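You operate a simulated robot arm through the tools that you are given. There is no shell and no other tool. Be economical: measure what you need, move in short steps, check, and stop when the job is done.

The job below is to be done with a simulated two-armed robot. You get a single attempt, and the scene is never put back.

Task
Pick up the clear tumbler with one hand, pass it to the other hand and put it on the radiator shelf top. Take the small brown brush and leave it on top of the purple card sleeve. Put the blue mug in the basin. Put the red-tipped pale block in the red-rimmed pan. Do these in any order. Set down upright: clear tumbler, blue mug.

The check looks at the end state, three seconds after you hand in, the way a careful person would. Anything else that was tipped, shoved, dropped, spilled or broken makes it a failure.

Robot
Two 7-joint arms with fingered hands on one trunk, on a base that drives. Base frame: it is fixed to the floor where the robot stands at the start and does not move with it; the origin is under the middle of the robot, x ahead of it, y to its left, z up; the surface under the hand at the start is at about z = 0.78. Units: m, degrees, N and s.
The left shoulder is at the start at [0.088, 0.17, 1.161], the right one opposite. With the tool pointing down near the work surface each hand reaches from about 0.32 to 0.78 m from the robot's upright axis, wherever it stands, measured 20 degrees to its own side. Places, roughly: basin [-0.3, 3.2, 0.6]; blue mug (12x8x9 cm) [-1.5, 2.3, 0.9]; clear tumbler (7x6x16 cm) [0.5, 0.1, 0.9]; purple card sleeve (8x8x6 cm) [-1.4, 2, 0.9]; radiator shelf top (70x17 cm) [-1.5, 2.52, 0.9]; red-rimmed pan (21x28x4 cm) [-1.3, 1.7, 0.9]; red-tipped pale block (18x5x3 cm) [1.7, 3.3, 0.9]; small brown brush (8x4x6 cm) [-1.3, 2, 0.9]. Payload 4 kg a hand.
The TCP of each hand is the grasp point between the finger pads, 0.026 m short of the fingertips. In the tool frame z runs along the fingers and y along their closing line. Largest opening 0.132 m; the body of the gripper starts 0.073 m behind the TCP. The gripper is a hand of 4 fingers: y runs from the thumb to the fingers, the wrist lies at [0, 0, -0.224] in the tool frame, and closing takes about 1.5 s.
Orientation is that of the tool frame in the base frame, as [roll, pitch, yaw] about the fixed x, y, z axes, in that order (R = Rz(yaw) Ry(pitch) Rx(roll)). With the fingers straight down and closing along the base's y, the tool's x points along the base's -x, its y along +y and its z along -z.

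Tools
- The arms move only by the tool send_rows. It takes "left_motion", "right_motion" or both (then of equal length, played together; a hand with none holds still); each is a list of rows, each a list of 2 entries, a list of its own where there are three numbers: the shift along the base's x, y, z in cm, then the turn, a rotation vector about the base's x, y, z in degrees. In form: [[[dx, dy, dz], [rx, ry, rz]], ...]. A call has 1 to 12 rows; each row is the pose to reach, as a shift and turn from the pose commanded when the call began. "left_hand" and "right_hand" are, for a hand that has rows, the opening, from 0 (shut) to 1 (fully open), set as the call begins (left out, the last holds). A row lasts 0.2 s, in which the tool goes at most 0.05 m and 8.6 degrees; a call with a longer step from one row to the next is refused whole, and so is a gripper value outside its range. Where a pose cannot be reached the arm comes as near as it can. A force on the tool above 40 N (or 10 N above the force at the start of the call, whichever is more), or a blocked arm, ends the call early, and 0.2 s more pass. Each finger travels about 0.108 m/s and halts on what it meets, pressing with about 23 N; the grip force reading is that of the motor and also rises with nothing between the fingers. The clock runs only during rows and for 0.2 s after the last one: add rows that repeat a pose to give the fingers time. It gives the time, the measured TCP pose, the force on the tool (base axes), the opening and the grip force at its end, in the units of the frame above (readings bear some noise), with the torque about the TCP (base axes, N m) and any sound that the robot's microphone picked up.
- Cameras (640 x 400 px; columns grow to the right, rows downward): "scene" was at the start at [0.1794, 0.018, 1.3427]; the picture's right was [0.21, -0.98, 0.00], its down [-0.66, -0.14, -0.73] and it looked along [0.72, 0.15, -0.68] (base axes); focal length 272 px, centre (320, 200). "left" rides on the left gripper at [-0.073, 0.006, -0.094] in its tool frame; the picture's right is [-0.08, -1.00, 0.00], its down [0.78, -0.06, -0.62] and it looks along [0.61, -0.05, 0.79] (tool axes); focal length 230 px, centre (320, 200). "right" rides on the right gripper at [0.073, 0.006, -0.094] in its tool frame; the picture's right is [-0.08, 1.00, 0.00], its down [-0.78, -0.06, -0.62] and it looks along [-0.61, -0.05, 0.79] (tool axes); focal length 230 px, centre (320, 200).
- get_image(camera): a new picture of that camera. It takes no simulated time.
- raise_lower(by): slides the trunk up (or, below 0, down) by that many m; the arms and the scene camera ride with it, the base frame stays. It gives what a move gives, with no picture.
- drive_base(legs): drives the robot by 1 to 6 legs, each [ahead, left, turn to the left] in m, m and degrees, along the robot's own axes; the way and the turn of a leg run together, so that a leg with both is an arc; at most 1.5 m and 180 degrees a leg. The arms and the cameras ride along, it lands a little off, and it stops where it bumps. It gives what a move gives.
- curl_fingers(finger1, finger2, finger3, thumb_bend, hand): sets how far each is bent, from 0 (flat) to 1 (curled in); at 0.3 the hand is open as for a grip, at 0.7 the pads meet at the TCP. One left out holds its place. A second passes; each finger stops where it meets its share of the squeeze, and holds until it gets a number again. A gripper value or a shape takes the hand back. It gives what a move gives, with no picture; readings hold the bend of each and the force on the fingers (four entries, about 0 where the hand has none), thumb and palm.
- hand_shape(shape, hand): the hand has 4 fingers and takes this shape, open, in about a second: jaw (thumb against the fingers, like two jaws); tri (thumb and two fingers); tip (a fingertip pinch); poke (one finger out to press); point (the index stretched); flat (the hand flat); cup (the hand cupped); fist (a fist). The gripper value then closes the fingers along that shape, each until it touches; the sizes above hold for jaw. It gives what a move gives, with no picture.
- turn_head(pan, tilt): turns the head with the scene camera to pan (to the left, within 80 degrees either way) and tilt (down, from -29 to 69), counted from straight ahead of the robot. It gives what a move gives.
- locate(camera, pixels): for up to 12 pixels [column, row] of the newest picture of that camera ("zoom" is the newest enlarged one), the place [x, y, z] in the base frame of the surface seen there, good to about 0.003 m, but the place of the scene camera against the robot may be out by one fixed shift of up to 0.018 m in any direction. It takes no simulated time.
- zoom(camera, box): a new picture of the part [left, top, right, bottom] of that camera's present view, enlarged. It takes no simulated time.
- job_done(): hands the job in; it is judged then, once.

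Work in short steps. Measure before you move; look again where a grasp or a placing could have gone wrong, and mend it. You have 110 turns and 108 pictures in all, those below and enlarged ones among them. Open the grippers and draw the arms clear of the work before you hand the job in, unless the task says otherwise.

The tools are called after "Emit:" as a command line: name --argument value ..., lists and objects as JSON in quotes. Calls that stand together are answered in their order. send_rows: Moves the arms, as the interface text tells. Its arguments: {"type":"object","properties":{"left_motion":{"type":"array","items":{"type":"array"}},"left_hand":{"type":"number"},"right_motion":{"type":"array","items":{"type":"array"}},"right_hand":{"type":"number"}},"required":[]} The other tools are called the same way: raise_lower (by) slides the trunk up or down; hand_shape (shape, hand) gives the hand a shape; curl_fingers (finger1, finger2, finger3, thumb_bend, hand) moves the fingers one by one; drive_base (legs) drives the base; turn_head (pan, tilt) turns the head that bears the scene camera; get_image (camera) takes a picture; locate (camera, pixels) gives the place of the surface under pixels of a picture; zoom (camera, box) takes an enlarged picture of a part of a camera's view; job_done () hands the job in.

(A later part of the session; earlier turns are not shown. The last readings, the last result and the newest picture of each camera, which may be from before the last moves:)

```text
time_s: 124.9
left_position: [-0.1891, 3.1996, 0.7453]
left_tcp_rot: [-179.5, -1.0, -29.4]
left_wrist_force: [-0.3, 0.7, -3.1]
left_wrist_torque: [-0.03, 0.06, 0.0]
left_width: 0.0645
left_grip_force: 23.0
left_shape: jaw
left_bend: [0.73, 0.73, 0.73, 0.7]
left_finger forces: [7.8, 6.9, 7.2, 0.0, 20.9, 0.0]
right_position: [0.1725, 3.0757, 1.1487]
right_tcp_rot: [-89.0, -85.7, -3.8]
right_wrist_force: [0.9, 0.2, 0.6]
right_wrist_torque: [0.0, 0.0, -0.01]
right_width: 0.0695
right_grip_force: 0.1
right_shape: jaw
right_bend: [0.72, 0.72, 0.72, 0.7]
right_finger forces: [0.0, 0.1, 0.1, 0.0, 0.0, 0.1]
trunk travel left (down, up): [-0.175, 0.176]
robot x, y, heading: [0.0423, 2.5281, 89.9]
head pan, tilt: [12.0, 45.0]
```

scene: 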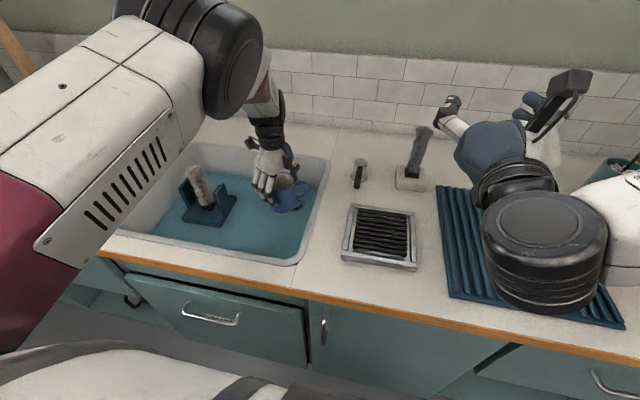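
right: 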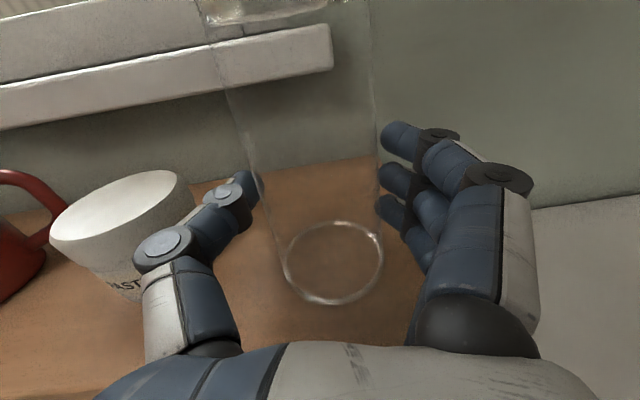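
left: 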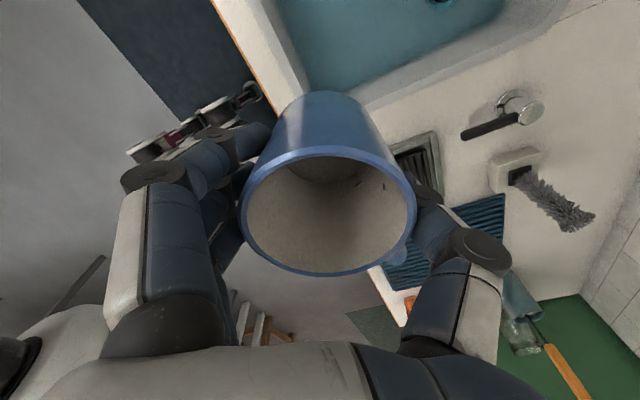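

No contact yet at z 0.745. I continue down gently, watching force.

Emit:
send_rows --left_motion '[[[0, 0, -0.4], [0, 0, 0]], [[0, 0, -0.8], [0, 0, 0]], [[0, 0, -1.2], [0, 0, 0]], [[0, 0, -1.2], [0, 0, 0]]]'

Emit:
get_image --camera "left"

```text
time_s: 125.9
left_position: [-0.1885, 3.1993, 0.7324]
left_tcp_rot: [-179.5, -0.8, -29.3]
left_wrist_force: [1.4, 0.1, -1.3]
left_wrist_torque: [-0.04, 0.0, 0.02]
left_width: 0.0642
left_grip_force: 22.9
left_shape: jaw
left_bend: [0.73, 0.73, 0.73, 0.7]
left_finger forces: [7.9, 6.9, 7.1, 0.0, 20.9, 0.0]
right_position: [0.1735, 3.0744, 1.1494]
right_tcp_rot: [-88.9, -85.6, -3.9]
right_wrist_force: [0.0, 0.2, 0.6]
right_wrist_torque: [0.01, -0.04, -0.02]
right_width: 0.0694
right_grip_force: 0.1
right_shape: jaw
right_bend: [0.72, 0.72, 0.72, 0.7]
right_finger forces: [0.0, 0.0, 0.1, 0.0, 0.0, 0.0]
trunk travel left (down, up): [-0.175, 0.176]
robot x, y, heading: [0.0473, 2.5258, 90.1]
head pan, tilt: [12.0, 45.0]
```

```text
30 pictures are left
```

left: 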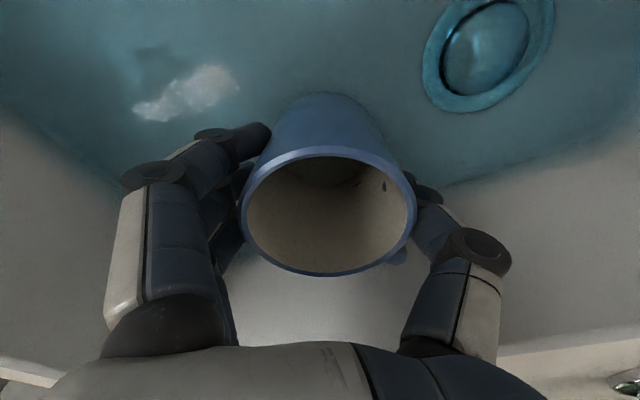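

Emit:
locate --camera "left" --pixels '[[330, 60], [250, 100], [420, 130], [440, 80], [400, 100], [285, 80]]'

```text
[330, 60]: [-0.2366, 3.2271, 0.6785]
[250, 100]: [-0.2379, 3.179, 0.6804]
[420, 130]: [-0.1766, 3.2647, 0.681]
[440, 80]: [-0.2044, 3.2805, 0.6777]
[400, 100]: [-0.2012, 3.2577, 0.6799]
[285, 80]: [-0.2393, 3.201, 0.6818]
```

The blue surface (z≈0.680) seems to be water; mug bottom is now at ≈0.664. I continue downward gently until the true floor.

Emit:
send_rows --left_motion '[[[0, 0, -0.6], [0, 0, 0]], [[0, 0, -1.2], [0, 0, 0]], [[0, 0, -1.8], [0, 0, 0]], [[0, 0, -2.4], [0, 0, 0]], [[0, 0, -3], [0, 0, 0]], [[0, 0, -3], [0, 0, 0]]]'

```text
time_s: 127.3
left_position: [-0.1878, 3.2014, 0.7104]
left_tcp_rot: [-179.1, -0.5, -29.4]
left_wrist_force: [0.6, -2.7, 39.7]
left_wrist_torque: [-0.17, 0.05, 0.03]
left_width: 0.064
left_grip_force: 22.8
left_shape: jaw
left_bend: [0.75, 0.74, 0.75, 0.71]
left_finger forces: [9.3, 8.2, 9.8, 0.1, 24.5, 0.1]
right_position: [0.1739, 3.0704, 1.1527]
right_tcp_rot: [-85.5, -85.5, -7.3]
right_wrist_force: [0.5, 1.2, 0.6]
right_wrist_torque: [0.01, 0.0, -0.04]
right_width: 0.0693
right_grip_force: 0.0
right_shape: jaw
right_bend: [0.72, 0.72, 0.72, 0.7]
right_finger forces: [0.0, 0.1, 0.1, 0.0, 0.0, 0.0]
trunk travel left (down, up): [-0.175, 0.176]
robot x, y, heading: [0.0415, 2.5249, 90.2]
head pan, tilt: [12.0, 45.0]
```

Firm contact at z≈0.710 (floor ≈0.642). I relieve the pressure by 0.8 cm command, then open.

Emit:
send_rows --left_motion '[[[0, 0, 0.4], [0, 0, 0]], [[0, 0, 0.8], [0, 0, 0]], [[0, 0, 0.8], [0, 0, 0]]]'

Emit:
get_image --camera "left"

```text
time_s: 128.1
left_position: [-0.1882, 3.1991, 0.712]
left_tcp_rot: [-179.5, -0.9, -29.3]
left_wrist_force: [0.2, 6.5, 15.2]
left_wrist_torque: [0.19, -0.04, 0.02]
left_width: 0.0641
left_grip_force: 23.0
left_shape: jaw
left_bend: [0.75, 0.74, 0.75, 0.71]
left_finger forces: [8.0, 6.7, 7.2, 0.1, 26.2, 0.1]
right_position: [0.173, 3.0743, 1.148]
right_tcp_rot: [-88.5, -85.7, -4.3]
right_wrist_force: [0.4, 0.1, -0.6]
right_wrist_torque: [-0.02, -0.02, 0.03]
right_width: 0.0695
right_grip_force: 0.0
right_shape: jaw
right_bend: [0.72, 0.72, 0.72, 0.7]
right_finger forces: [0.0, 0.0, 0.1, 0.0, 0.1, 0.0]
trunk travel left (down, up): [-0.175, 0.176]
robot x, y, heading: [0.0472, 2.5238, 90.3]
head pan, tilt: [12.0, 45.0]
```

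```text
29 pictures are left
```

left: 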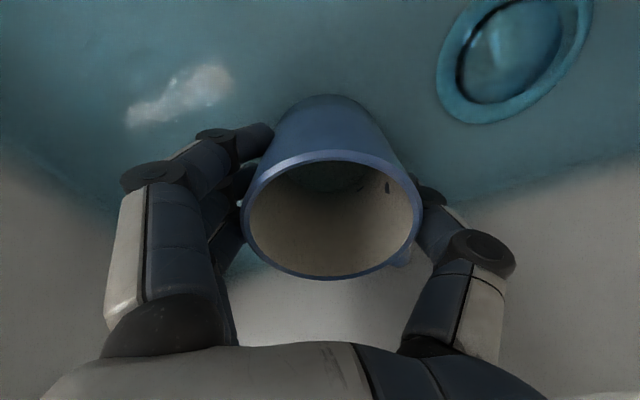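

Mug stands upright on the floor. I relieve 0.2 cm more, open to 0.78, and lift straight out.

Emit:
send_rows --left_motion '[[[0, 0, 0.2], [0, 0, 0]], [[0, 0, 0.2], [0, 0, 0]], [[0, 0, 0.2], [0, 0, 0]], [[0, 0, 0.2], [0, 0, 0]], [[0, 0, 0.2], [0, 0, 0]]]' --left_hand 0.78

Emit:
get_image --camera "left"

```text
time_s: 129.3
left_position: [-0.1876, 3.198, 0.7133]
left_tcp_rot: [-179.6, -1.0, -29.4]
left_wrist_force: [-0.3, -0.5, 0.1]
left_wrist_torque: [0.04, -0.01, -0.02]
left_width: 0.1028
left_grip_force: 0.2
left_shape: jaw
left_bend: [0.61, 0.61, 0.61, 0.57]
left_finger forces: [0.0, 0.0, 0.0, 0.0, 0.0, 0.1]
right_position: [0.174, 3.0753, 1.1485]
right_tcp_rot: [-88.9, -85.6, -3.9]
right_wrist_force: [0.6, 0.8, -0.1]
right_wrist_torque: [0.02, -0.01, 0.0]
right_width: 0.0693
right_grip_force: 0.1
right_shape: jaw
right_bend: [0.72, 0.72, 0.72, 0.7]
right_finger forces: [0.0, 0.0, 0.0, 0.0, 0.1, 0.1]
trunk travel left (down, up): [-0.175, 0.176]
robot x, y, heading: [0.0435, 2.5275, 90.1]
head pan, tilt: [12.0, 45.0]
```

```text
28 pictures are left
```

left: 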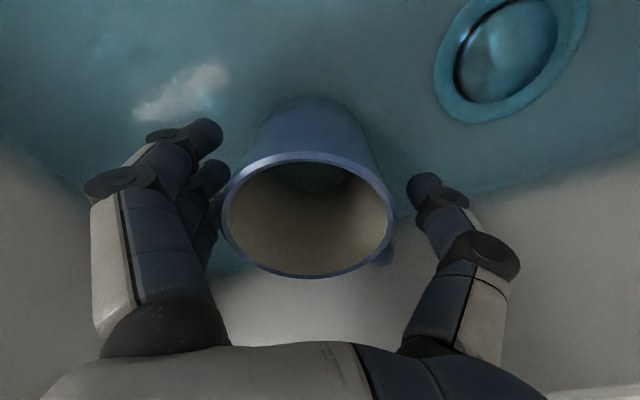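

The mug stands; the fingers' side is close to it, so I shift 0.7 cm toward the fingers and lift out.

Emit:
send_rows --left_motion '[[[-0.3, -0.6, 0.1], [0, 0, 0]], [[-0.3, -0.6, 3], [0, 0, 0]], [[-0.3, -0.6, 7], [0, 0, 0]], [[-0.3, -0.6, 11], [0, 0, 0]], [[-0.3, -0.6, 15], [0, 0, 0]], [[-0.3, -0.6, 19], [0, 0, 0]], [[-0.3, -0.6, 23.5], [0, 0, 0]], [[-0.3, -0.6, 28], [0, 0, 0]], [[-0.3, -0.6, 32.5], [0, 0, 0]], [[-0.3, -0.6, 37], [0, 0, 0]], [[-0.3, -0.6, 40], [0, 0, 0]], [[-0.3, -0.6, 40], [0, 0, 0]]]'

Emit:
zoom --camera "scene" --box '[140, 90, 360, 270]'

```text
time_s: 131.9
left_position: [-0.1922, 3.1949, 1.1148]
left_tcp_rot: [-179.5, -1.0, -29.3]
left_wrist_force: [0.5, 0.2, 0.3]
left_wrist_torque: [0.01, -0.01, -0.02]
left_width: 0.1027
left_grip_force: 0.1
left_shape: jaw
left_bend: [0.61, 0.61, 0.61, 0.57]
left_finger forces: [0.1, 0.0, 0.0, 0.0, 0.0, 0.0]
right_position: [0.1734, 3.0751, 1.1492]
right_tcp_rot: [-89.1, -85.6, -3.7]
right_wrist_force: [0.7, -0.1, -0.2]
right_wrist_torque: [-0.04, 0.03, 0.04]
right_width: 0.0691
right_grip_force: 0.2
right_shape: jaw
right_bend: [0.72, 0.72, 0.72, 0.7]
right_finger forces: [0.0, 0.0, 0.0, 0.1, 0.1, 0.1]
trunk travel left (down, up): [-0.175, 0.176]
robot x, y, heading: [0.0432, 2.5277, 89.9]
head pan, tilt: [12.0, 45.0]
```

```text
2.22 times, centred on (250, 180) of scene
```

zoom: 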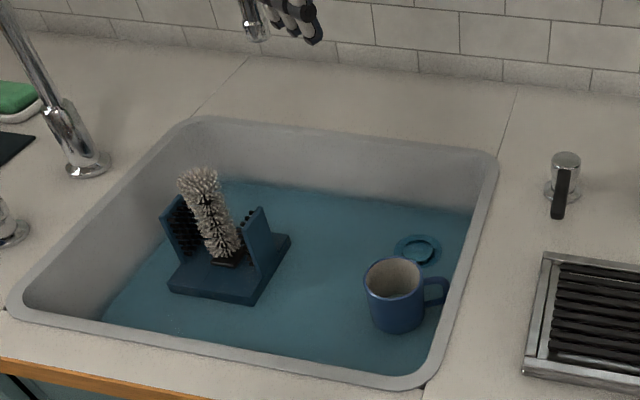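

Mug stands upright in the basin. I back 0.3 m away from the counter and look right for the block bench.

Emit:
drive_base --legs '[[-0.3, 0, 0]]'

Emit:
turn_head --pan -60 --tilt 25

Emit:
get_image --camera "scene"

```text
time_s: 133.9
left_position: [-0.1911, 2.899, 1.1148]
left_tcp_rot: [-179.5, -0.9, -29.5]
left_wrist_force: [0.0, -0.3, 0.2]
left_wrist_torque: [0.0, 0.0, -0.02]
left_width: 0.1027
left_grip_force: 0.1
left_shape: jaw
left_bend: [0.61, 0.61, 0.61, 0.57]
left_finger forces: [0.0, 0.0, 0.0, 0.0, 0.0, 0.0]
right_position: [0.1761, 2.778, 1.1492]
right_tcp_rot: [-88.5, -85.6, -4.4]
right_wrist_force: [-0.2, 0.1, -0.6]
right_wrist_torque: [-0.02, -0.01, 0.04]
right_width: 0.0693
right_grip_force: 0.0
right_shape: jaw
right_bend: [0.72, 0.72, 0.72, 0.7]
right_finger forces: [0.1, 0.0, 0.0, 0.0, 0.0, 0.1]
trunk travel left (down, up): [-0.175, 0.176]
robot x, y, heading: [0.0446, 2.2294, 90.2]
head pan, tilt: [12.0, 45.0]
```

```text
time_s: 135.3
left_position: [-0.1908, 2.8995, 1.1144]
left_tcp_rot: [-179.5, -1.1, -29.5]
left_wrist_force: [-0.5, -0.1, -0.7]
left_wrist_torque: [-0.04, -0.02, -0.02]
left_width: 0.1028
left_grip_force: 0.2
left_shape: jaw
left_bend: [0.61, 0.61, 0.61, 0.57]
left_finger forces: [0.0, 0.0, 0.0, 0.0, 0.0, 0.0]
right_position: [0.1749, 2.7782, 1.1484]
right_tcp_rot: [-89.0, -85.6, -3.9]
right_wrist_force: [-0.6, -0.2, -0.9]
right_wrist_torque: [0.0, -0.01, -0.03]
right_width: 0.0695
right_grip_force: 0.1
right_shape: jaw
right_bend: [0.72, 0.72, 0.72, 0.7]
right_finger forces: [0.1, 0.0, 0.0, 0.1, 0.0, 0.1]
trunk travel left (down, up): [-0.175, 0.176]
robot x, y, heading: [0.0443, 2.2308, 90.0]
head pan, tilt: [-60.0, 25.0]
```

```text
26 pictures are left
```

scene: 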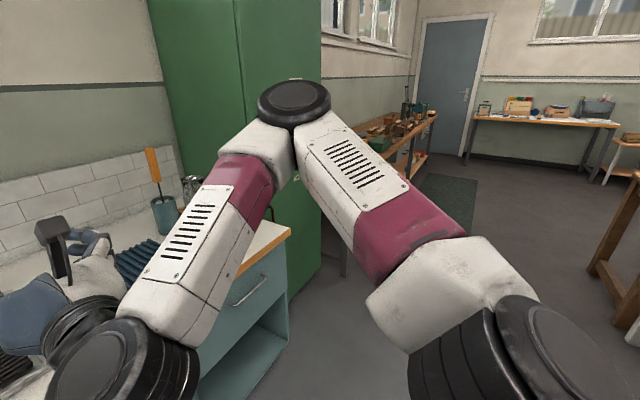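

The block bench lies beyond the green cabinet. I turn right 90° and look ahead.

Emit:
drive_base --legs '[[0, 0, -90]]'

Emit:
turn_head --pan 15 --tilt 22

Emit:
get_image --camera "scene"

```text
time_s: 139.6
left_position: [0.7177, 2.4512, 1.1156]
left_tcp_rot: [-179.5, -0.9, -120.7]
left_wrist_force: [0.7, -0.4, 0.2]
left_wrist_torque: [-0.01, 0.0, 0.0]
left_width: 0.1027
left_grip_force: 0.0
left_shape: jaw
left_bend: [0.61, 0.61, 0.61, 0.57]
left_finger forces: [0.0, 0.0, 0.0, 0.0, 0.1, 0.0]
right_position: [0.5879, 2.0864, 1.1491]
right_tcp_rot: [-88.7, -85.7, -95.3]
right_wrist_force: [1.0, 0.3, 0.7]
right_wrist_torque: [-0.03, 0.0, -0.01]
right_width: 0.0693
right_grip_force: 0.0
right_shape: jaw
right_bend: [0.72, 0.72, 0.72, 0.7]
right_finger forces: [0.0, 0.0, 0.0, 0.1, 0.0, 0.0]
trunk travel left (down, up): [-0.175, 0.176]
robot x, y, heading: [0.0434, 2.2278, -1.4]
head pan, tilt: [-60.0, 25.0]
```

```text
time_s: 141.1
left_position: [0.7167, 2.4511, 1.1149]
left_tcp_rot: [-179.5, -1.0, -120.8]
left_wrist_force: [0.5, 0.9, -0.3]
left_wrist_torque: [0.02, -0.03, -0.03]
left_width: 0.1028
left_grip_force: 0.1
left_shape: jaw
left_bend: [0.61, 0.61, 0.61, 0.57]
left_finger forces: [0.0, 0.1, 0.1, 0.0, 0.0, 0.0]
right_position: [0.5875, 2.0865, 1.1502]
right_tcp_rot: [-88.8, -85.7, -95.4]
right_wrist_force: [-1.4, 0.2, -0.6]
right_wrist_torque: [-0.05, -0.04, 0.01]
right_width: 0.0696
right_grip_force: 0.2
right_shape: jaw
right_bend: [0.72, 0.72, 0.72, 0.7]
right_finger forces: [0.0, 0.1, 0.0, 0.1, 0.0, 0.1]
trunk travel left (down, up): [-0.175, 0.176]
robot x, y, heading: [0.0422, 2.2299, -1.2]
head pan, tilt: [15.0, 22.0]
```

```text
25 pictures are left
```

scene: 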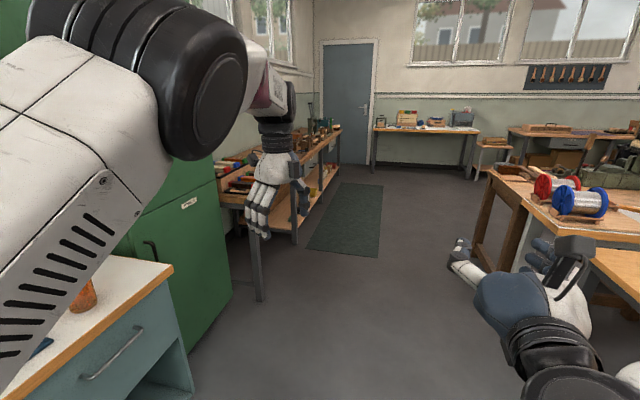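

The passage ahead is free; I measure bench front and table edges before driving.

Emit:
locate --camera "scene" --pixels '[[262, 295], [225, 275], [490, 170], [470, 250], [330, 138], [240, 198], [172, 270], [230, 180]]'

Emit:
drive_base --legs '[[1.0, 0, 1.3]]'

Emit:
turn_head --pan 60 --tilt 30

Emit:
get_image --camera "scene"

```text
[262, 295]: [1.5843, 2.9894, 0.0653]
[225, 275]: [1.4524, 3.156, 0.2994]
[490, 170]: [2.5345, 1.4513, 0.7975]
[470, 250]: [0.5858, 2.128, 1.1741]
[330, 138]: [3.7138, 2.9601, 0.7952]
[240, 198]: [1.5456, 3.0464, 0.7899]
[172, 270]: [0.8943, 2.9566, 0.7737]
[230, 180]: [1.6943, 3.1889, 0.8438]
```

```text
time_s: 146.3
left_position: [1.7218, 2.4558, 1.1158]
left_tcp_rot: [-179.6, -1.0, -119.3]
left_wrist_force: [0.7, -0.2, -0.2]
left_wrist_torque: [-0.01, 0.01, 0.0]
left_width: 0.1027
left_grip_force: 0.1
left_shape: jaw
left_bend: [0.61, 0.61, 0.61, 0.57]
left_finger forces: [0.0, 0.0, 0.1, 0.0, 0.0, 0.1]
right_position: [1.6023, 2.0903, 1.1483]
right_tcp_rot: [-88.9, -85.6, -93.8]
right_wrist_force: [-0.3, -0.4, -0.2]
right_wrist_torque: [-0.01, 0.01, -0.01]
right_width: 0.069
right_grip_force: 0.1
right_shape: jaw
right_bend: [0.72, 0.72, 0.72, 0.7]
right_finger forces: [0.0, 0.0, 0.0, 0.0, 0.0, 0.1]
trunk travel left (down, up): [-0.175, 0.176]
robot x, y, heading: [1.0518, 2.2211, 0.1]
head pan, tilt: [15.0, 22.0]
```

```text
time_s: 147.4
left_position: [1.7233, 2.4548, 1.115]
left_tcp_rot: [-179.5, -1.0, -119.3]
left_wrist_force: [0.1, 0.2, -0.4]
left_wrist_torque: [0.01, 0.01, 0.01]
left_width: 0.1026
left_grip_force: 0.1
left_shape: jaw
left_bend: [0.61, 0.61, 0.61, 0.57]
left_finger forces: [0.0, 0.0, 0.0, 0.0, 0.0, 0.0]
right_position: [1.6013, 2.0888, 1.1476]
right_tcp_rot: [-88.8, -85.6, -93.9]
right_wrist_force: [-1.0, -0.3, 0.0]
right_wrist_torque: [-0.03, 0.01, -0.03]
right_width: 0.0692
right_grip_force: 0.0
right_shape: jaw
right_bend: [0.72, 0.72, 0.72, 0.7]
right_finger forces: [0.0, 0.1, 0.0, 0.0, 0.1, 0.0]
trunk travel left (down, up): [-0.175, 0.176]
robot x, y, heading: [1.0559, 2.2168, 0.2]
head pan, tilt: [60.0, 30.0]
```

```text
24 pictures are left
```

scene: 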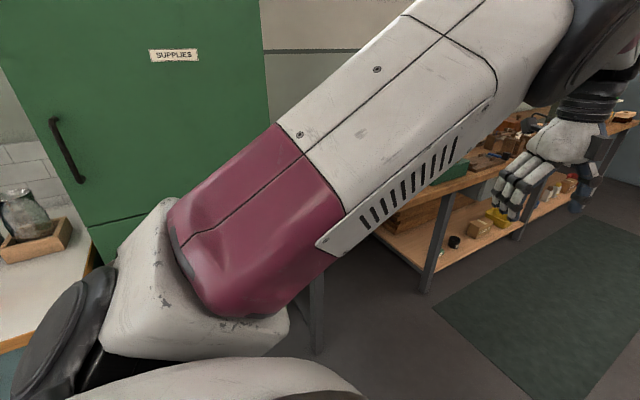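

Bench front is at y≈3.0. I drive ahead 0.85 m, turn left 90° to face the bench, then look.

Emit:
drive_base --legs '[[0.85, 0, 0], [0, 0, 90]]'

Emit:
turn_head --pan 12 --tilt 32

Emit:
get_image --camera "scene"

```text
time_s: 155.7
left_position: [1.682, 2.8928, 1.1154]
left_tcp_rot: [-179.4, -1.0, -30.9]
left_wrist_force: [0.1, 1.2, -0.7]
left_wrist_torque: [0.0, -0.05, -0.02]
left_width: 0.1025
left_grip_force: 0.0
left_shape: jaw
left_bend: [0.61, 0.61, 0.61, 0.57]
left_finger forces: [0.0, 0.0, 0.0, 0.0, 0.0, 0.0]
right_position: [2.043, 2.7622, 1.1496]
right_tcp_rot: [-88.9, -85.6, -5.4]
right_wrist_force: [0.6, 0.0, -0.6]
right_wrist_torque: [0.01, -0.02, 0.03]
right_width: 0.0694
right_grip_force: 0.1
right_shape: jaw
right_bend: [0.72, 0.72, 0.72, 0.7]
right_finger forces: [0.0, 0.0, 0.0, 0.0, 0.0, 0.0]
trunk travel left (down, up): [-0.175, 0.176]
robot x, y, heading: [1.9022, 2.2203, 88.9]
head pan, tilt: [60.0, 30.0]
```

```text
time_s: 156.9
left_position: [1.6821, 2.8925, 1.1144]
left_tcp_rot: [-179.5, -1.0, -30.9]
left_wrist_force: [-0.7, 0.0, -0.1]
left_wrist_torque: [0.02, -0.02, 0.04]
left_width: 0.1028
left_grip_force: 0.0
left_shape: jaw
left_bend: [0.61, 0.61, 0.61, 0.57]
left_finger forces: [0.0, 0.0, 0.0, 0.1, 0.0, 0.0]
right_position: [2.0446, 2.7626, 1.1495]
right_tcp_rot: [-88.8, -85.6, -5.5]
right_wrist_force: [-0.2, -0.2, 0.4]
right_wrist_torque: [0.02, -0.03, -0.01]
right_width: 0.0691
right_grip_force: 0.1
right_shape: jaw
right_bend: [0.72, 0.72, 0.72, 0.7]
right_finger forces: [0.0, 0.0, 0.1, 0.1, 0.1, 0.1]
trunk travel left (down, up): [-0.175, 0.176]
robot x, y, heading: [1.9003, 2.217, 88.3]
head pan, tilt: [12.0, 32.0]
```

```text
23 pictures are left
```

scene: 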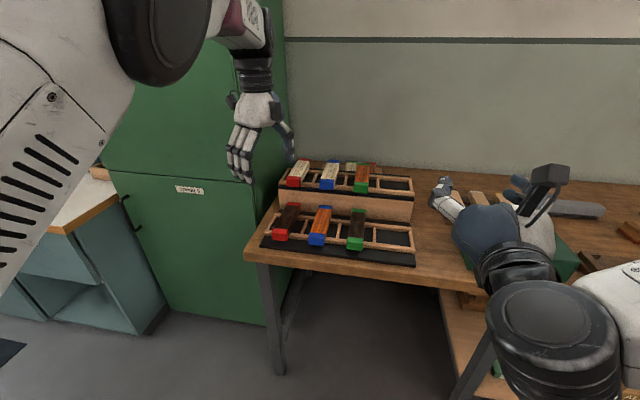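

Two racks: the pale red-tipped block is top-left (298,173); a dark one with red tip is below (288,222). I zoom and measure.

Emit:
zoom --camera "scene" --box '[240, 140, 440, 270]'

Emit:
locate --camera "zoom" --pixels '[[185, 100], [160, 135], [215, 70], [190, 140], [150, 120], [205, 75], [283, 105], [130, 145], [310, 180], [120, 60], [230, 100]]'

```text
3.08 times, centred on (340, 205) of scene
```

zoom: 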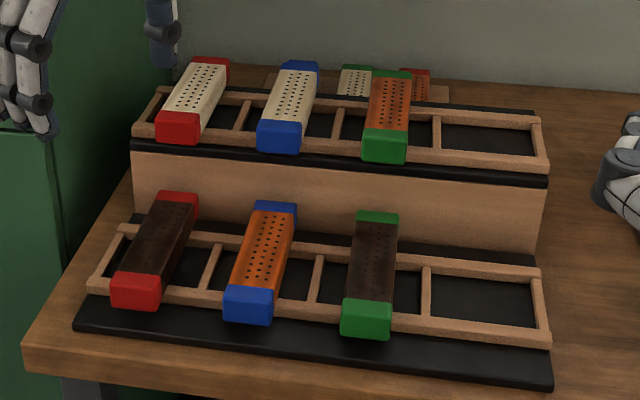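

```text
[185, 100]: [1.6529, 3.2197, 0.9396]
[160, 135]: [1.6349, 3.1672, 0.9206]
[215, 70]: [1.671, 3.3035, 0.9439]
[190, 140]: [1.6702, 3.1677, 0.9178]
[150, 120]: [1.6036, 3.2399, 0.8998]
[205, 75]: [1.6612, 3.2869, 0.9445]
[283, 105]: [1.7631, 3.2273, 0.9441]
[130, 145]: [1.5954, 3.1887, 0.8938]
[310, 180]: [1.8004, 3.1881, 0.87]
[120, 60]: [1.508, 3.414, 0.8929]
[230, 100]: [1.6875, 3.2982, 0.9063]
```

Target: pale block centre ≈(1.66,3.25), top ≈0.93. I check the cabinet's position and the left elbow's before driving closer.

Emit:
locate --camera "scene" --pixels '[[265, 220], [200, 260], [275, 120], [180, 60], [130, 80], [60, 100], [215, 30], [250, 80]]'

```text
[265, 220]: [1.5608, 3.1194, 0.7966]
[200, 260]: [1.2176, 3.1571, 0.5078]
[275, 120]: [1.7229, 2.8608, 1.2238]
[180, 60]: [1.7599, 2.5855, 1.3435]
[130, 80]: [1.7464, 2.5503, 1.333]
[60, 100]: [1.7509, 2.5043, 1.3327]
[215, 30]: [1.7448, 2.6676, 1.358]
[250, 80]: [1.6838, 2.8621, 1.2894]
```

Cabinet front is at y≈3.157, right side x≈1.5; the left arm stays at x>1.6, so it's fine. I drive ahead 0.35 and turn the left hand -64° about z.

Emit:
drive_base --legs '[[0.35, 0, 1.5]]'

Emit:
send_rows --left_motion '[[[0, 0, 0], [0, 0, -8]], [[0, 0, 0], [0, 0, -16]], [[0, 0, 0], [0, 0, -24]], [[0, 0, 0], [0, 0, -32]], [[0, 0, 0], [0, 0, -40]], [[0, 0, 0], [0, 0, -48]], [[0, 0, 0], [0, 0, -56]], [[0, 0, 0], [0, 0, -64]], [[0, 0, 0], [0, 0, -64]]]' --left_hand 0.75

Emit:
get_image --camera "left"

```text
time_s: 159.2
left_position: [1.6708, 3.2395, 1.1145]
left_tcp_rot: [-179.5, -1.0, -29.5]
left_wrist_force: [-0.3, 0.7, 1.0]
left_wrist_torque: [0.0, 0.01, 0.02]
left_width: 0.1027
left_grip_force: 0.0
left_shape: jaw
left_bend: [0.61, 0.61, 0.61, 0.57]
left_finger forces: [0.1, 0.0, 0.0, 0.0, 0.0, 0.0]
right_position: [2.0352, 3.1187, 1.1485]
right_tcp_rot: [-89.0, -85.6, -3.9]
right_wrist_force: [0.4, 0.4, -0.9]
right_wrist_torque: [0.05, 0.02, -0.02]
right_width: 0.0693
right_grip_force: 0.1
right_shape: jaw
right_bend: [0.72, 0.72, 0.72, 0.7]
right_finger forces: [0.0, 0.0, 0.0, 0.0, 0.1, 0.0]
trunk travel left (down, up): [-0.175, 0.176]
robot x, y, heading: [1.904, 2.5682, 90.0]
head pan, tilt: [12.0, 32.0]
```

```text
time_s: 161.2
left_position: [1.6691, 3.2384, 1.1151]
left_tcp_rot: [-179.5, -0.9, -93.6]
left_wrist_force: [0.1, -0.1, 0.9]
left_wrist_torque: [0.0, -0.01, -0.02]
left_width: 0.0994
left_grip_force: 0.2
left_shape: jaw
left_bend: [0.63, 0.63, 0.63, 0.6]
left_finger forces: [0.0, 0.1, 0.1, 0.0, 0.0, 0.1]
right_position: [2.0367, 3.118, 1.1502]
right_tcp_rot: [-88.7, -85.6, -4.2]
right_wrist_force: [0.3, -0.4, -0.1]
right_wrist_torque: [-0.02, 0.0, 0.03]
right_width: 0.0692
right_grip_force: 0.0
right_shape: jaw
right_bend: [0.72, 0.72, 0.72, 0.7]
right_finger forces: [0.0, 0.0, 0.0, 0.0, 0.0, 0.0]
trunk travel left (down, up): [-0.175, 0.176]
robot x, y, heading: [1.9032, 2.5685, 89.7]
head pan, tilt: [12.0, 32.0]
```

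```text
21 pictures are left
```

left: 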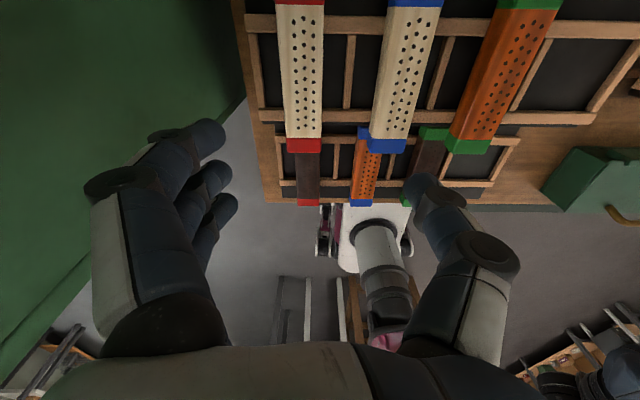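

The left camera shows the pale red-tipped block at (303,75). I measure its ends, neighbour and rack.

Emit:
locate --camera "left" --pixels '[[289, 142], [319, 142], [282, 20], [321, 20], [302, 80], [385, 125], [375, 110], [265, 100], [345, 60], [303, 175]]'

```text
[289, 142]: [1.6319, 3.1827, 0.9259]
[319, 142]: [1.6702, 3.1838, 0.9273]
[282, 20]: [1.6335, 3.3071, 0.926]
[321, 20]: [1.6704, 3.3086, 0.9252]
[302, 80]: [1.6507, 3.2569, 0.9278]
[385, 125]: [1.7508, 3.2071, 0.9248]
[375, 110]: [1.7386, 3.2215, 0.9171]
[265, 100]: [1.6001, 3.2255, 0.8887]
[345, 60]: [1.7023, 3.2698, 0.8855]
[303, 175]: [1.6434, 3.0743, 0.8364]
```

Block spans x 1.630–1.672, centre y≈3.26, top 0.927, aligned with y. I position over it, correct yaw by +3.6°, and descend to z≈0.99, then 0.92.

Emit:
send_rows --left_motion '[[[-1, 1, -2], [0, 0, 3.6]], [[-1.8, 1.7, -5], [0, 0, 3.6]], [[-1.8, 1.7, -9], [0, 0, 3.6]], [[-1.8, 1.7, -12.5], [0, 0, 3.6]], [[-1.8, 1.7, -12.5], [0, 0, 3.6]]]' --left_hand 0.7

Emit:
get_image --camera "left"

```text
time_s: 162.4
left_position: [1.6499, 3.2562, 0.9896]
left_tcp_rot: [-179.5, -0.9, -89.9]
left_wrist_force: [-1.2, 0.4, -0.3]
left_wrist_torque: [0.03, -0.02, 0.05]
left_width: 0.0929
left_grip_force: 0.0
left_shape: jaw
left_bend: [0.67, 0.67, 0.67, 0.63]
left_finger forces: [0.0, 0.0, 0.0, 0.0, 0.0, 0.0]
right_position: [2.0357, 3.116, 1.1496]
right_tcp_rot: [-88.5, -85.6, -4.5]
right_wrist_force: [0.7, -0.7, -1.2]
right_wrist_torque: [0.02, -0.01, 0.0]
right_width: 0.0694
right_grip_force: 0.0
right_shape: jaw
right_bend: [0.72, 0.72, 0.72, 0.7]
right_finger forces: [0.1, 0.0, 0.0, 0.0, 0.0, 0.0]
trunk travel left (down, up): [-0.175, 0.176]
robot x, y, heading: [1.9037, 2.5697, 89.8]
head pan, tilt: [12.0, 32.0]
```

```text
20 pictures are left
```

left: 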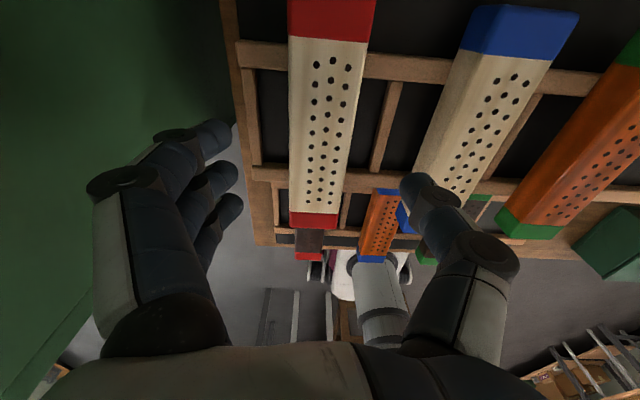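

Block is centred. I lower 7 cm and close.

Emit:
send_rows --left_motion '[[[0, 0, -3], [0, 0, 0]], [[0, 0, -5.5], [0, 0, 0]], [[0, 0, -7], [0, 0, 0]], [[0, 0, -7], [0, 0, 0]]]'

Emit:
send_rows --left_motion '[[[0, 0, 0], [0, 0, 0]], [[0, 0, 0], [0, 0, 0]], [[0, 0, 0], [0, 0, 0]], [[0, 0, 0], [0, 0, 0]], [[0, 0, 0], [0, 0, 0]], [[0, 0, 0], [0, 0, 0]], [[0, 0, 0], [0, 0, 0]]]' --left_hand 0

Emit:
get_image --camera "left"

```text
time_s: 163.4
left_position: [1.6536, 3.256, 0.9207]
left_tcp_rot: [-179.5, -0.9, -89.9]
left_wrist_force: [0.4, 0.1, -0.1]
left_wrist_torque: [0.01, 0.01, -0.02]
left_width: 0.0927
left_grip_force: 0.2
left_shape: jaw
left_bend: [0.67, 0.67, 0.67, 0.63]
left_finger forces: [0.1, 0.0, 0.0, 0.0, 0.1, 0.0]
right_position: [2.0359, 3.1181, 1.149]
right_tcp_rot: [-88.5, -85.6, -4.4]
right_wrist_force: [-0.3, -0.6, -0.1]
right_wrist_torque: [0.04, -0.01, -0.02]
right_width: 0.0694
right_grip_force: 0.0
right_shape: jaw
right_bend: [0.72, 0.72, 0.72, 0.7]
right_finger forces: [0.0, 0.0, 0.1, 0.0, 0.0, 0.0]
trunk travel left (down, up): [-0.175, 0.176]
robot x, y, heading: [1.9048, 2.5686, 89.7]
head pan, tilt: [12.0, 32.0]
```

```text
time_s: 165.0
left_position: [1.6524, 3.2562, 0.9194]
left_tcp_rot: [-179.5, -1.0, -89.8]
left_wrist_force: [-0.4, -0.6, 0.3]
left_wrist_torque: [0.01, -0.01, -0.01]
left_width: 0.0405
left_grip_force: 23.3
left_shape: jaw
left_bend: [0.73, 0.73, 0.73, 0.7]
left_finger forces: [7.0, 6.9, 6.9, 0.0, 20.6, 0.0]
right_position: [2.036, 3.1165, 1.1491]
right_tcp_rot: [-88.9, -85.6, -4.0]
right_wrist_force: [-0.5, 0.7, 0.6]
right_wrist_torque: [0.0, 0.02, -0.01]
right_width: 0.0691
right_grip_force: 0.0
right_shape: jaw
right_bend: [0.72, 0.72, 0.72, 0.7]
right_finger forces: [0.0, 0.1, 0.0, 0.0, 0.0, 0.0]
trunk travel left (down, up): [-0.175, 0.176]
robot x, y, heading: [1.9069, 2.573, 89.8]
head pan, tilt: [12.0, 32.0]
```

```text
19 pictures are left
```

left: 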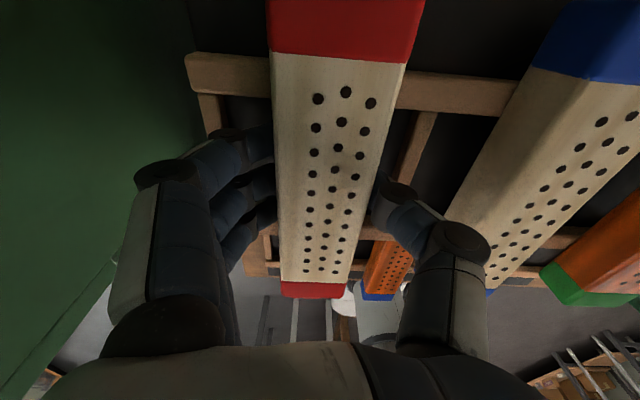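

Block gripped by all fingers. I lift it straight up 20 cm and check.

Emit:
send_rows --left_motion '[[[0, 0, 1], [0, 0, 0]], [[0, 0, 4], [0, 0, 0]], [[0, 0, 8], [0, 0, 0]], [[0, 0, 12], [0, 0, 0]], [[0, 0, 16], [0, 0, 0]], [[0, 0, 20], [0, 0, 0]], [[0, 0, 20], [0, 0, 0]]]'

Emit:
get_image --camera "scene"

```text
time_s: 166.6
left_position: [1.6519, 3.2559, 1.1204]
left_tcp_rot: [-179.5, -0.9, -89.9]
left_wrist_force: [1.4, 0.0, -1.3]
left_wrist_torque: [0.01, 0.02, 0.04]
left_width: 0.0402
left_grip_force: 23.6
left_shape: jaw
left_bend: [0.73, 0.73, 0.73, 0.7]
left_finger forces: [6.9, 6.9, 6.9, 0.1, 20.7, 0.1]
right_position: [2.0366, 3.1185, 1.1484]
right_tcp_rot: [-89.2, -85.6, -3.8]
right_wrist_force: [-0.7, 0.6, 0.6]
right_wrist_torque: [-0.03, -0.03, 0.05]
right_width: 0.0692
right_grip_force: 0.0
right_shape: jaw
right_bend: [0.72, 0.72, 0.72, 0.7]
right_finger forces: [0.1, 0.0, 0.1, 0.0, 0.0, 0.0]
trunk travel left (down, up): [-0.175, 0.176]
robot x, y, heading: [1.9042, 2.57, 89.7]
head pan, tilt: [12.0, 32.0]
```

```text
18 pictures are left
```

scene: 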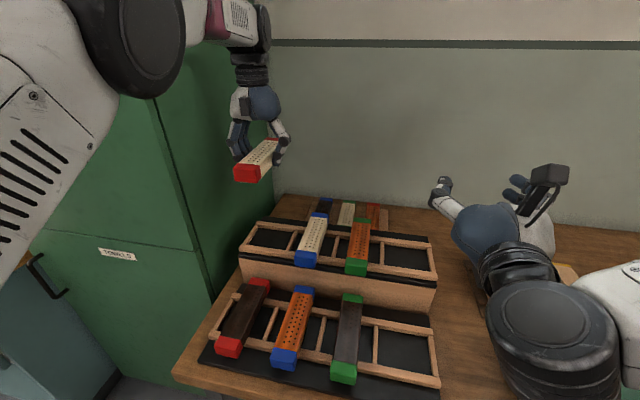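

Block held; neighbours undisturbed. I back 0.4 m, turn left 90°, and drive toward the cabinet.

Emit:
drive_base --legs '[[-0.4, 0, 0], [0, 0, 90], [1.3, 0, 0], [1.0, 0, 0]]'

Emit:
turn_head --pan 15 --tilt 30

Emit:
get_image --camera "scene"

```text
time_s: 183.7
left_position: [-1.091, 2.0981, 1.1191]
left_tcp_rot: [-179.6, -1.1, -3.6]
left_wrist_force: [1.0, -0.6, -1.5]
left_wrist_torque: [-0.01, 0.02, -0.02]
left_width: 0.0401
left_grip_force: 22.9
left_shape: jaw
left_bend: [0.73, 0.73, 0.73, 0.7]
left_finger forces: [6.9, 7.0, 6.8, 0.0, 20.5, 0.0]
right_position: [-0.9271, 2.4712, 1.1485]
right_tcp_rot: [-89.0, -85.5, 82.4]
right_wrist_force: [-0.3, 0.9, 0.3]
right_wrist_torque: [0.01, -0.02, 0.0]
right_width: 0.0694
right_grip_force: 0.0
right_shape: jaw
right_bend: [0.72, 0.72, 0.72, 0.7]
right_finger forces: [0.0, 0.0, 0.0, 0.0, 0.0, 0.0]
trunk travel left (down, up): [-0.175, 0.176]
robot x, y, heading: [-0.3911, 2.3028, 176.2]
head pan, tilt: [12.0, 32.0]
```

```text
time_s: 184.3
left_position: [-1.0915, 2.0975, 1.1206]
left_tcp_rot: [-179.5, -1.0, -3.6]
left_wrist_force: [0.3, -0.1, -1.9]
left_wrist_torque: [-0.04, 0.02, 0.01]
left_width: 0.0401
left_grip_force: 22.7
left_shape: jaw
left_bend: [0.73, 0.73, 0.73, 0.7]
left_finger forces: [7.0, 6.9, 6.9, 0.0, 20.6, 0.0]
right_position: [-0.9268, 2.4723, 1.1489]
right_tcp_rot: [-88.8, -85.6, 82.1]
right_wrist_force: [0.0, -0.5, -0.1]
right_wrist_torque: [0.0, -0.02, 0.0]
right_width: 0.0694
right_grip_force: 0.0
right_shape: jaw
right_bend: [0.72, 0.72, 0.72, 0.7]
right_finger forces: [0.0, 0.0, 0.0, 0.1, 0.0, 0.1]
trunk travel left (down, up): [-0.175, 0.176]
robot x, y, heading: [-0.3891, 2.3034, 176.0]
head pan, tilt: [15.0, 30.0]
```

```text
17 pictures are left
```

scene: 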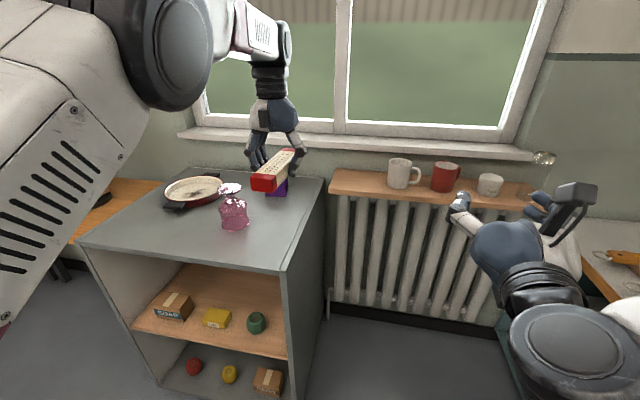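

Position (-0.39,2.30). I drive left 0.42 m, then ahead 0.18 with a 4° turn, arms staying above the goblet.

Emit:
drive_base --legs '[[0, 0.42, 4], [0.16, 0, 0]]'

Emit:
turn_head --pan 20 --tilt 45

Emit:
get_image --camera "scene"

```text
time_s: 189.6
left_position: [-1.2543, 1.6396, 1.1194]
left_tcp_rot: [-179.5, -1.0, 0.0]
left_wrist_force: [-0.9, -0.4, -2.5]
left_wrist_torque: [-0.05, -0.02, 0.02]
left_width: 0.0403
left_grip_force: 23.0
left_shape: jaw
left_bend: [0.73, 0.73, 0.73, 0.7]
left_finger forces: [6.9, 7.0, 6.9, 0.0, 20.7, 0.0]
right_position: [-1.1139, 2.0217, 1.1497]
right_tcp_rot: [-89.3, -85.6, 86.1]
right_wrist_force: [0.0, -0.1, -1.0]
right_wrist_torque: [-0.01, 0.02, 0.0]
right_width: 0.0691
right_grip_force: 0.1
right_shape: jaw
right_bend: [0.72, 0.72, 0.72, 0.7]
right_finger forces: [0.0, 0.0, 0.0, 0.0, 0.0, 0.1]
trunk travel left (down, up): [-0.175, 0.176]
robot x, y, heading: [-0.5632, 1.8899, 179.7]
head pan, tilt: [15.0, 30.0]
```

```text
time_s: 190.3
left_position: [-1.2537, 1.64, 1.1203]
left_tcp_rot: [-179.5, -1.0, -0.1]
left_wrist_force: [-0.2, -0.7, -1.8]
left_wrist_torque: [0.01, -0.01, -0.01]
left_width: 0.0404
left_grip_force: 23.0
left_shape: jaw
left_bend: [0.73, 0.73, 0.73, 0.7]
left_finger forces: [6.9, 7.0, 6.9, 0.0, 20.6, 0.0]
right_position: [-1.1134, 2.0221, 1.1495]
right_tcp_rot: [-88.7, -85.6, 85.6]
right_wrist_force: [-1.2, 0.6, 0.5]
right_wrist_torque: [-0.04, 0.0, -0.05]
right_width: 0.0694
right_grip_force: 0.1
right_shape: jaw
right_bend: [0.72, 0.72, 0.72, 0.7]
right_finger forces: [0.0, 0.1, 0.0, 0.0, 0.0, 0.1]
trunk travel left (down, up): [-0.175, 0.176]
robot x, y, heading: [-0.5659, 1.8856, 179.9]
head pan, tilt: [20.0, 45.0]
```

```text
16 pictures are left
```

scene: 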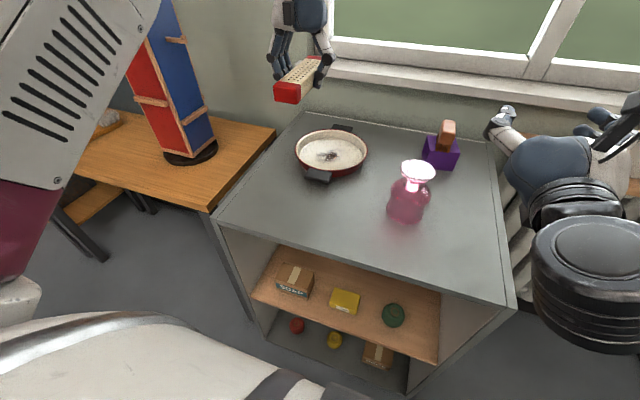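

I measure the pan: rim, inner floor, handles.

Emit:
zoom --camera "scene" --box '[270, 100, 410, 200]'

Emit:
locate --camera "scene" --pixels '[[332, 155], [296, 150], [367, 148], [333, 131], [331, 172], [320, 177], [343, 127], [310, 150], [355, 150], [333, 140], [331, 165]]'

```text
4.00 times, centred on (340, 150) of scene
```

zoom: 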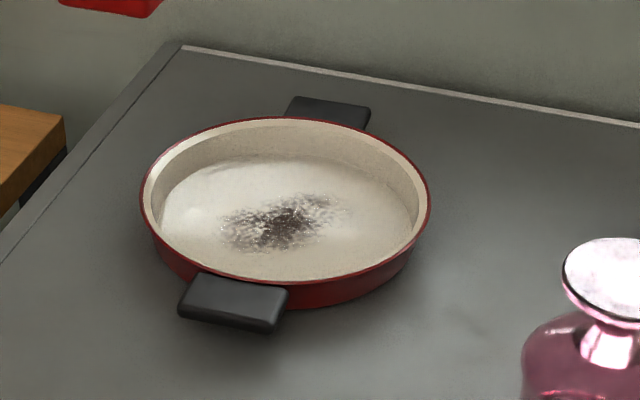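

```text
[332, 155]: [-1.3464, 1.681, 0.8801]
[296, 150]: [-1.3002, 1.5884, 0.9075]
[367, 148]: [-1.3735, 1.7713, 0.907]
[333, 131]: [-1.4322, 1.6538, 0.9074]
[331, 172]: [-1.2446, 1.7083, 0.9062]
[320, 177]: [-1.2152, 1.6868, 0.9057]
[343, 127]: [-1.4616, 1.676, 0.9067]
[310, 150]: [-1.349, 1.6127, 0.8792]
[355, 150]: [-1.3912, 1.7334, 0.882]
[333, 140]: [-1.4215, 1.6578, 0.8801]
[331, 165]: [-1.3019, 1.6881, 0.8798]
```

Pan centre ≈(-1.341,1.675) true, floor ≈0.865, rim ≈0.892. Block centre is ~0.8 cm ahead of TCP, so I go to (-1.333,1.675) and stop at z≈0.97.

Emit:
send_rows --left_motion '[[[-3, 1, 0], [0, 0, 0]], [[-6, 2.5, -1], [0, 0, 0]], [[-8, 3.5, -4], [0, 0, 0]], [[-8, 3.5, -8], [0, 0, 0]], [[-8, 3.5, -12], [0, 0, 0]], [[-8, 3.5, -15], [0, 0, 0]], [[-8, 3.5, -15], [0, 0, 0]]]'

Emit:
get_image --camera "left"

Emit:
zoom --camera "scene" --box '[230, 60, 450, 220]'

```text
time_s: 191.9
left_position: [-1.3136, 1.6733, 0.9687]
left_tcp_rot: [-179.5, -0.9, -0.1]
left_wrist_force: [-0.6, 0.3, -1.6]
left_wrist_torque: [0.0, 0.03, 0.01]
left_width: 0.0403
left_grip_force: 22.8
left_shape: jaw
left_bend: [0.73, 0.73, 0.73, 0.7]
left_finger forces: [7.0, 7.0, 7.0, 0.1, 20.8, 0.0]
left hand out of reach, approached as far as the arm can: row 2, 3, 4, 5, 6, 7
right_position: [-1.1117, 2.0211, 1.1483]
right_tcp_rot: [-88.6, -85.7, 85.4]
right_wrist_force: [-0.6, -0.2, -0.5]
right_wrist_torque: [0.01, -0.01, 0.0]
right_width: 0.0697
right_grip_force: 0.0
right_shape: jaw
right_bend: [0.72, 0.72, 0.72, 0.7]
right_finger forces: [0.0, 0.0, 0.0, 0.0, 0.0, 0.0]
trunk travel left (down, up): [-0.175, 0.176]
robot x, y, heading: [-0.5691, 1.8891, 179.9]
head pan, tilt: [20.0, 45.0]
```

```text
14 pictures are left
```

left: 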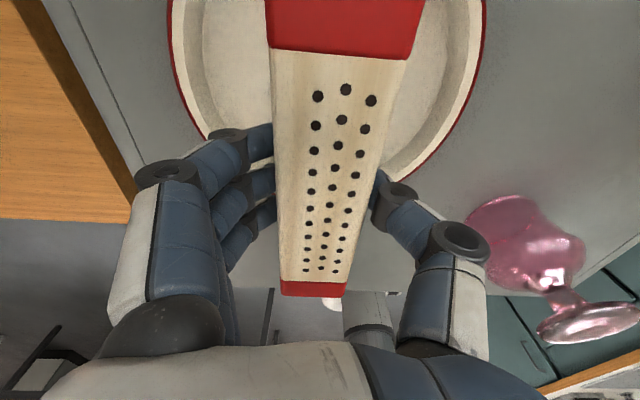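

```text
2.50 times, centred on (340, 140) of scene
```

zoom: 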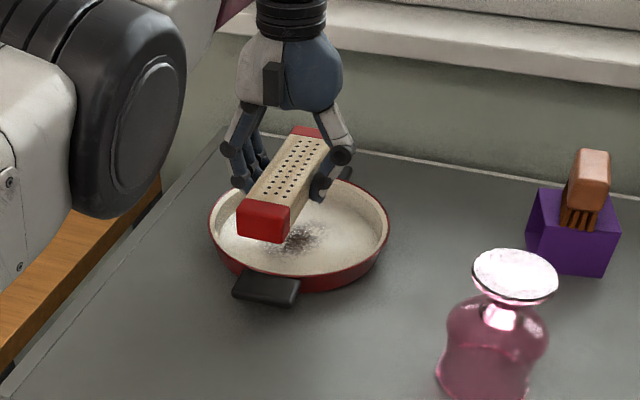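

Reach ends 2 cm short; I drive 0.05 m ahead (hand well above rim), after measuring the pan rim and block end in the left camera.

Emit:
locate --camera "left" --pixels '[[171, 40], [483, 40], [210, 130], [420, 160], [235, 80], [430, 80], [290, 288], [340, 288], [345, 30]]'

Emit:
drive_base --legs '[[0.05, 0, 0]]'

Emit:
get_image --camera "left"

```text
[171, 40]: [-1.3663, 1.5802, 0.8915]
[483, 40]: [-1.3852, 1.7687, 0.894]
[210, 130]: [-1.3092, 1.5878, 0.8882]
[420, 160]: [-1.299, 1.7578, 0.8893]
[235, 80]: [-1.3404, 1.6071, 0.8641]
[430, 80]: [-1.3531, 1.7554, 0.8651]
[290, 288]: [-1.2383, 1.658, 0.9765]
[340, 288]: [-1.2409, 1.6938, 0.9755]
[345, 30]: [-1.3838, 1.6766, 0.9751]
```

```text
time_s: 192.9
left_position: [-1.3625, 1.6737, 0.9681]
left_tcp_rot: [-179.6, -1.0, -0.1]
left_wrist_force: [-0.8, -0.2, -2.8]
left_wrist_torque: [-0.03, -0.04, 0.04]
left_width: 0.0403
left_grip_force: 23.5
left_shape: jaw
left_bend: [0.73, 0.73, 0.73, 0.7]
left_finger forces: [7.1, 7.1, 7.0, 0.1, 20.8, 0.0]
right_position: [-1.1627, 2.0216, 1.1469]
right_tcp_rot: [-89.7, -85.7, 86.5]
right_wrist_force: [0.2, 1.1, -0.7]
right_wrist_torque: [-0.01, -0.01, 0.0]
right_width: 0.0695
right_grip_force: 0.0
right_shape: jaw
right_bend: [0.72, 0.72, 0.72, 0.7]
right_finger forces: [0.0, 0.0, 0.0, 0.0, 0.0, 0.0]
trunk travel left (down, up): [-0.175, 0.176]
robot x, y, heading: [-0.617, 1.8882, 179.7]
head pan, tilt: [20.0, 45.0]
```

```text
12 pictures are left
```

left: 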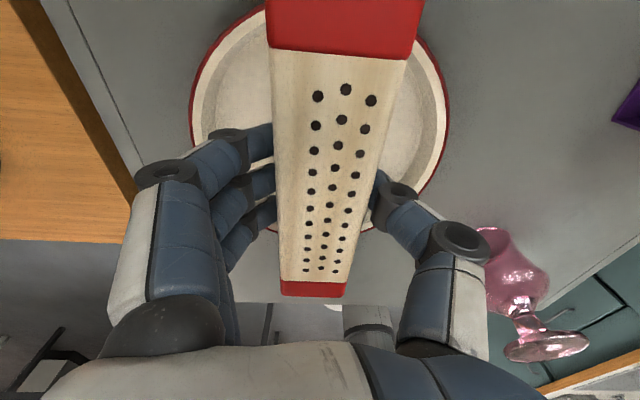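

I locate the pan's widest points (191,97),(448,97) to fix its centre line in x.

Emit:
locate --camera "left" --pixels '[[192, 97], [447, 97], [370, 229], [268, 228], [230, 40], [425, 60], [285, 295], [345, 295], [330, 6]]'

```text
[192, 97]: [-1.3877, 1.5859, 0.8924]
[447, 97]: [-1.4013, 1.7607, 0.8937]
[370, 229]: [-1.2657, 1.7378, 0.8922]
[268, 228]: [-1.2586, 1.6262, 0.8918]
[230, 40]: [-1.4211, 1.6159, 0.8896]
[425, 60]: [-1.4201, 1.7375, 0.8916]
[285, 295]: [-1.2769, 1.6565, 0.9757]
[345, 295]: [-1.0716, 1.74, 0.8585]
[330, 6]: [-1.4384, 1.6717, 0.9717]
```

Pan centre is (-1.342,1.675). I align TCP to (-1.335,1.676) and lower to z≈0.905, watching for contact.

Emit:
send_rows --left_motion '[[[1.5, 0.1, 0], [0, 0, 0]], [[2.75, 0.2, 0], [0, 0, 0]], [[2.75, 0.2, -2], [0, 0, 0]], [[2.75, 0.2, -4], [0, 0, 0]], [[2.75, 0.2, -5.5], [0, 0, 0]], [[2.75, 0.2, -6.3], [0, 0, 0]], [[2.75, 0.2, -6.3], [0, 0, 0]]]'

Emit:
zoom --camera "scene" --box '[230, 60, 450, 220]'

```text
time_s: 194.5
left_position: [-1.3331, 1.6766, 0.9068]
left_tcp_rot: [-179.6, -1.0, 0.0]
left_wrist_force: [-1.1, -0.7, 2.5]
left_wrist_torque: [0.09, -0.3, 0.0]
left_width: 0.0398
left_grip_force: 23.0
left_shape: jaw
left_bend: [0.73, 0.73, 0.74, 0.7]
left_finger forces: [6.4, 6.9, 9.2, 0.0, 22.4, 0.0]
right_position: [-1.1619, 2.0214, 1.1488]
right_tcp_rot: [-88.5, -85.6, 85.3]
right_wrist_force: [0.0, 0.3, 0.8]
right_wrist_torque: [-0.02, -0.02, -0.03]
right_width: 0.0695
right_grip_force: 0.0
right_shape: jaw
right_bend: [0.72, 0.72, 0.72, 0.7]
right_finger forces: [0.0, 0.0, 0.0, 0.0, 0.0, 0.0]
trunk travel left (down, up): [-0.175, 0.176]
robot x, y, heading: [-0.6111, 1.8904, 179.9]
head pan, tilt: [20.0, 45.0]
```

```text
2.50 times, centred on (340, 140) of scene
```

zoom: 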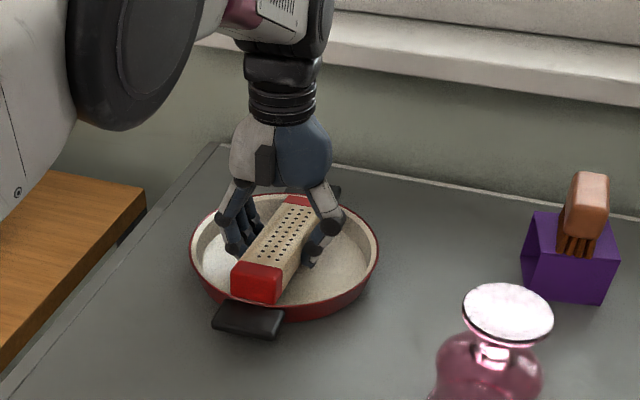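

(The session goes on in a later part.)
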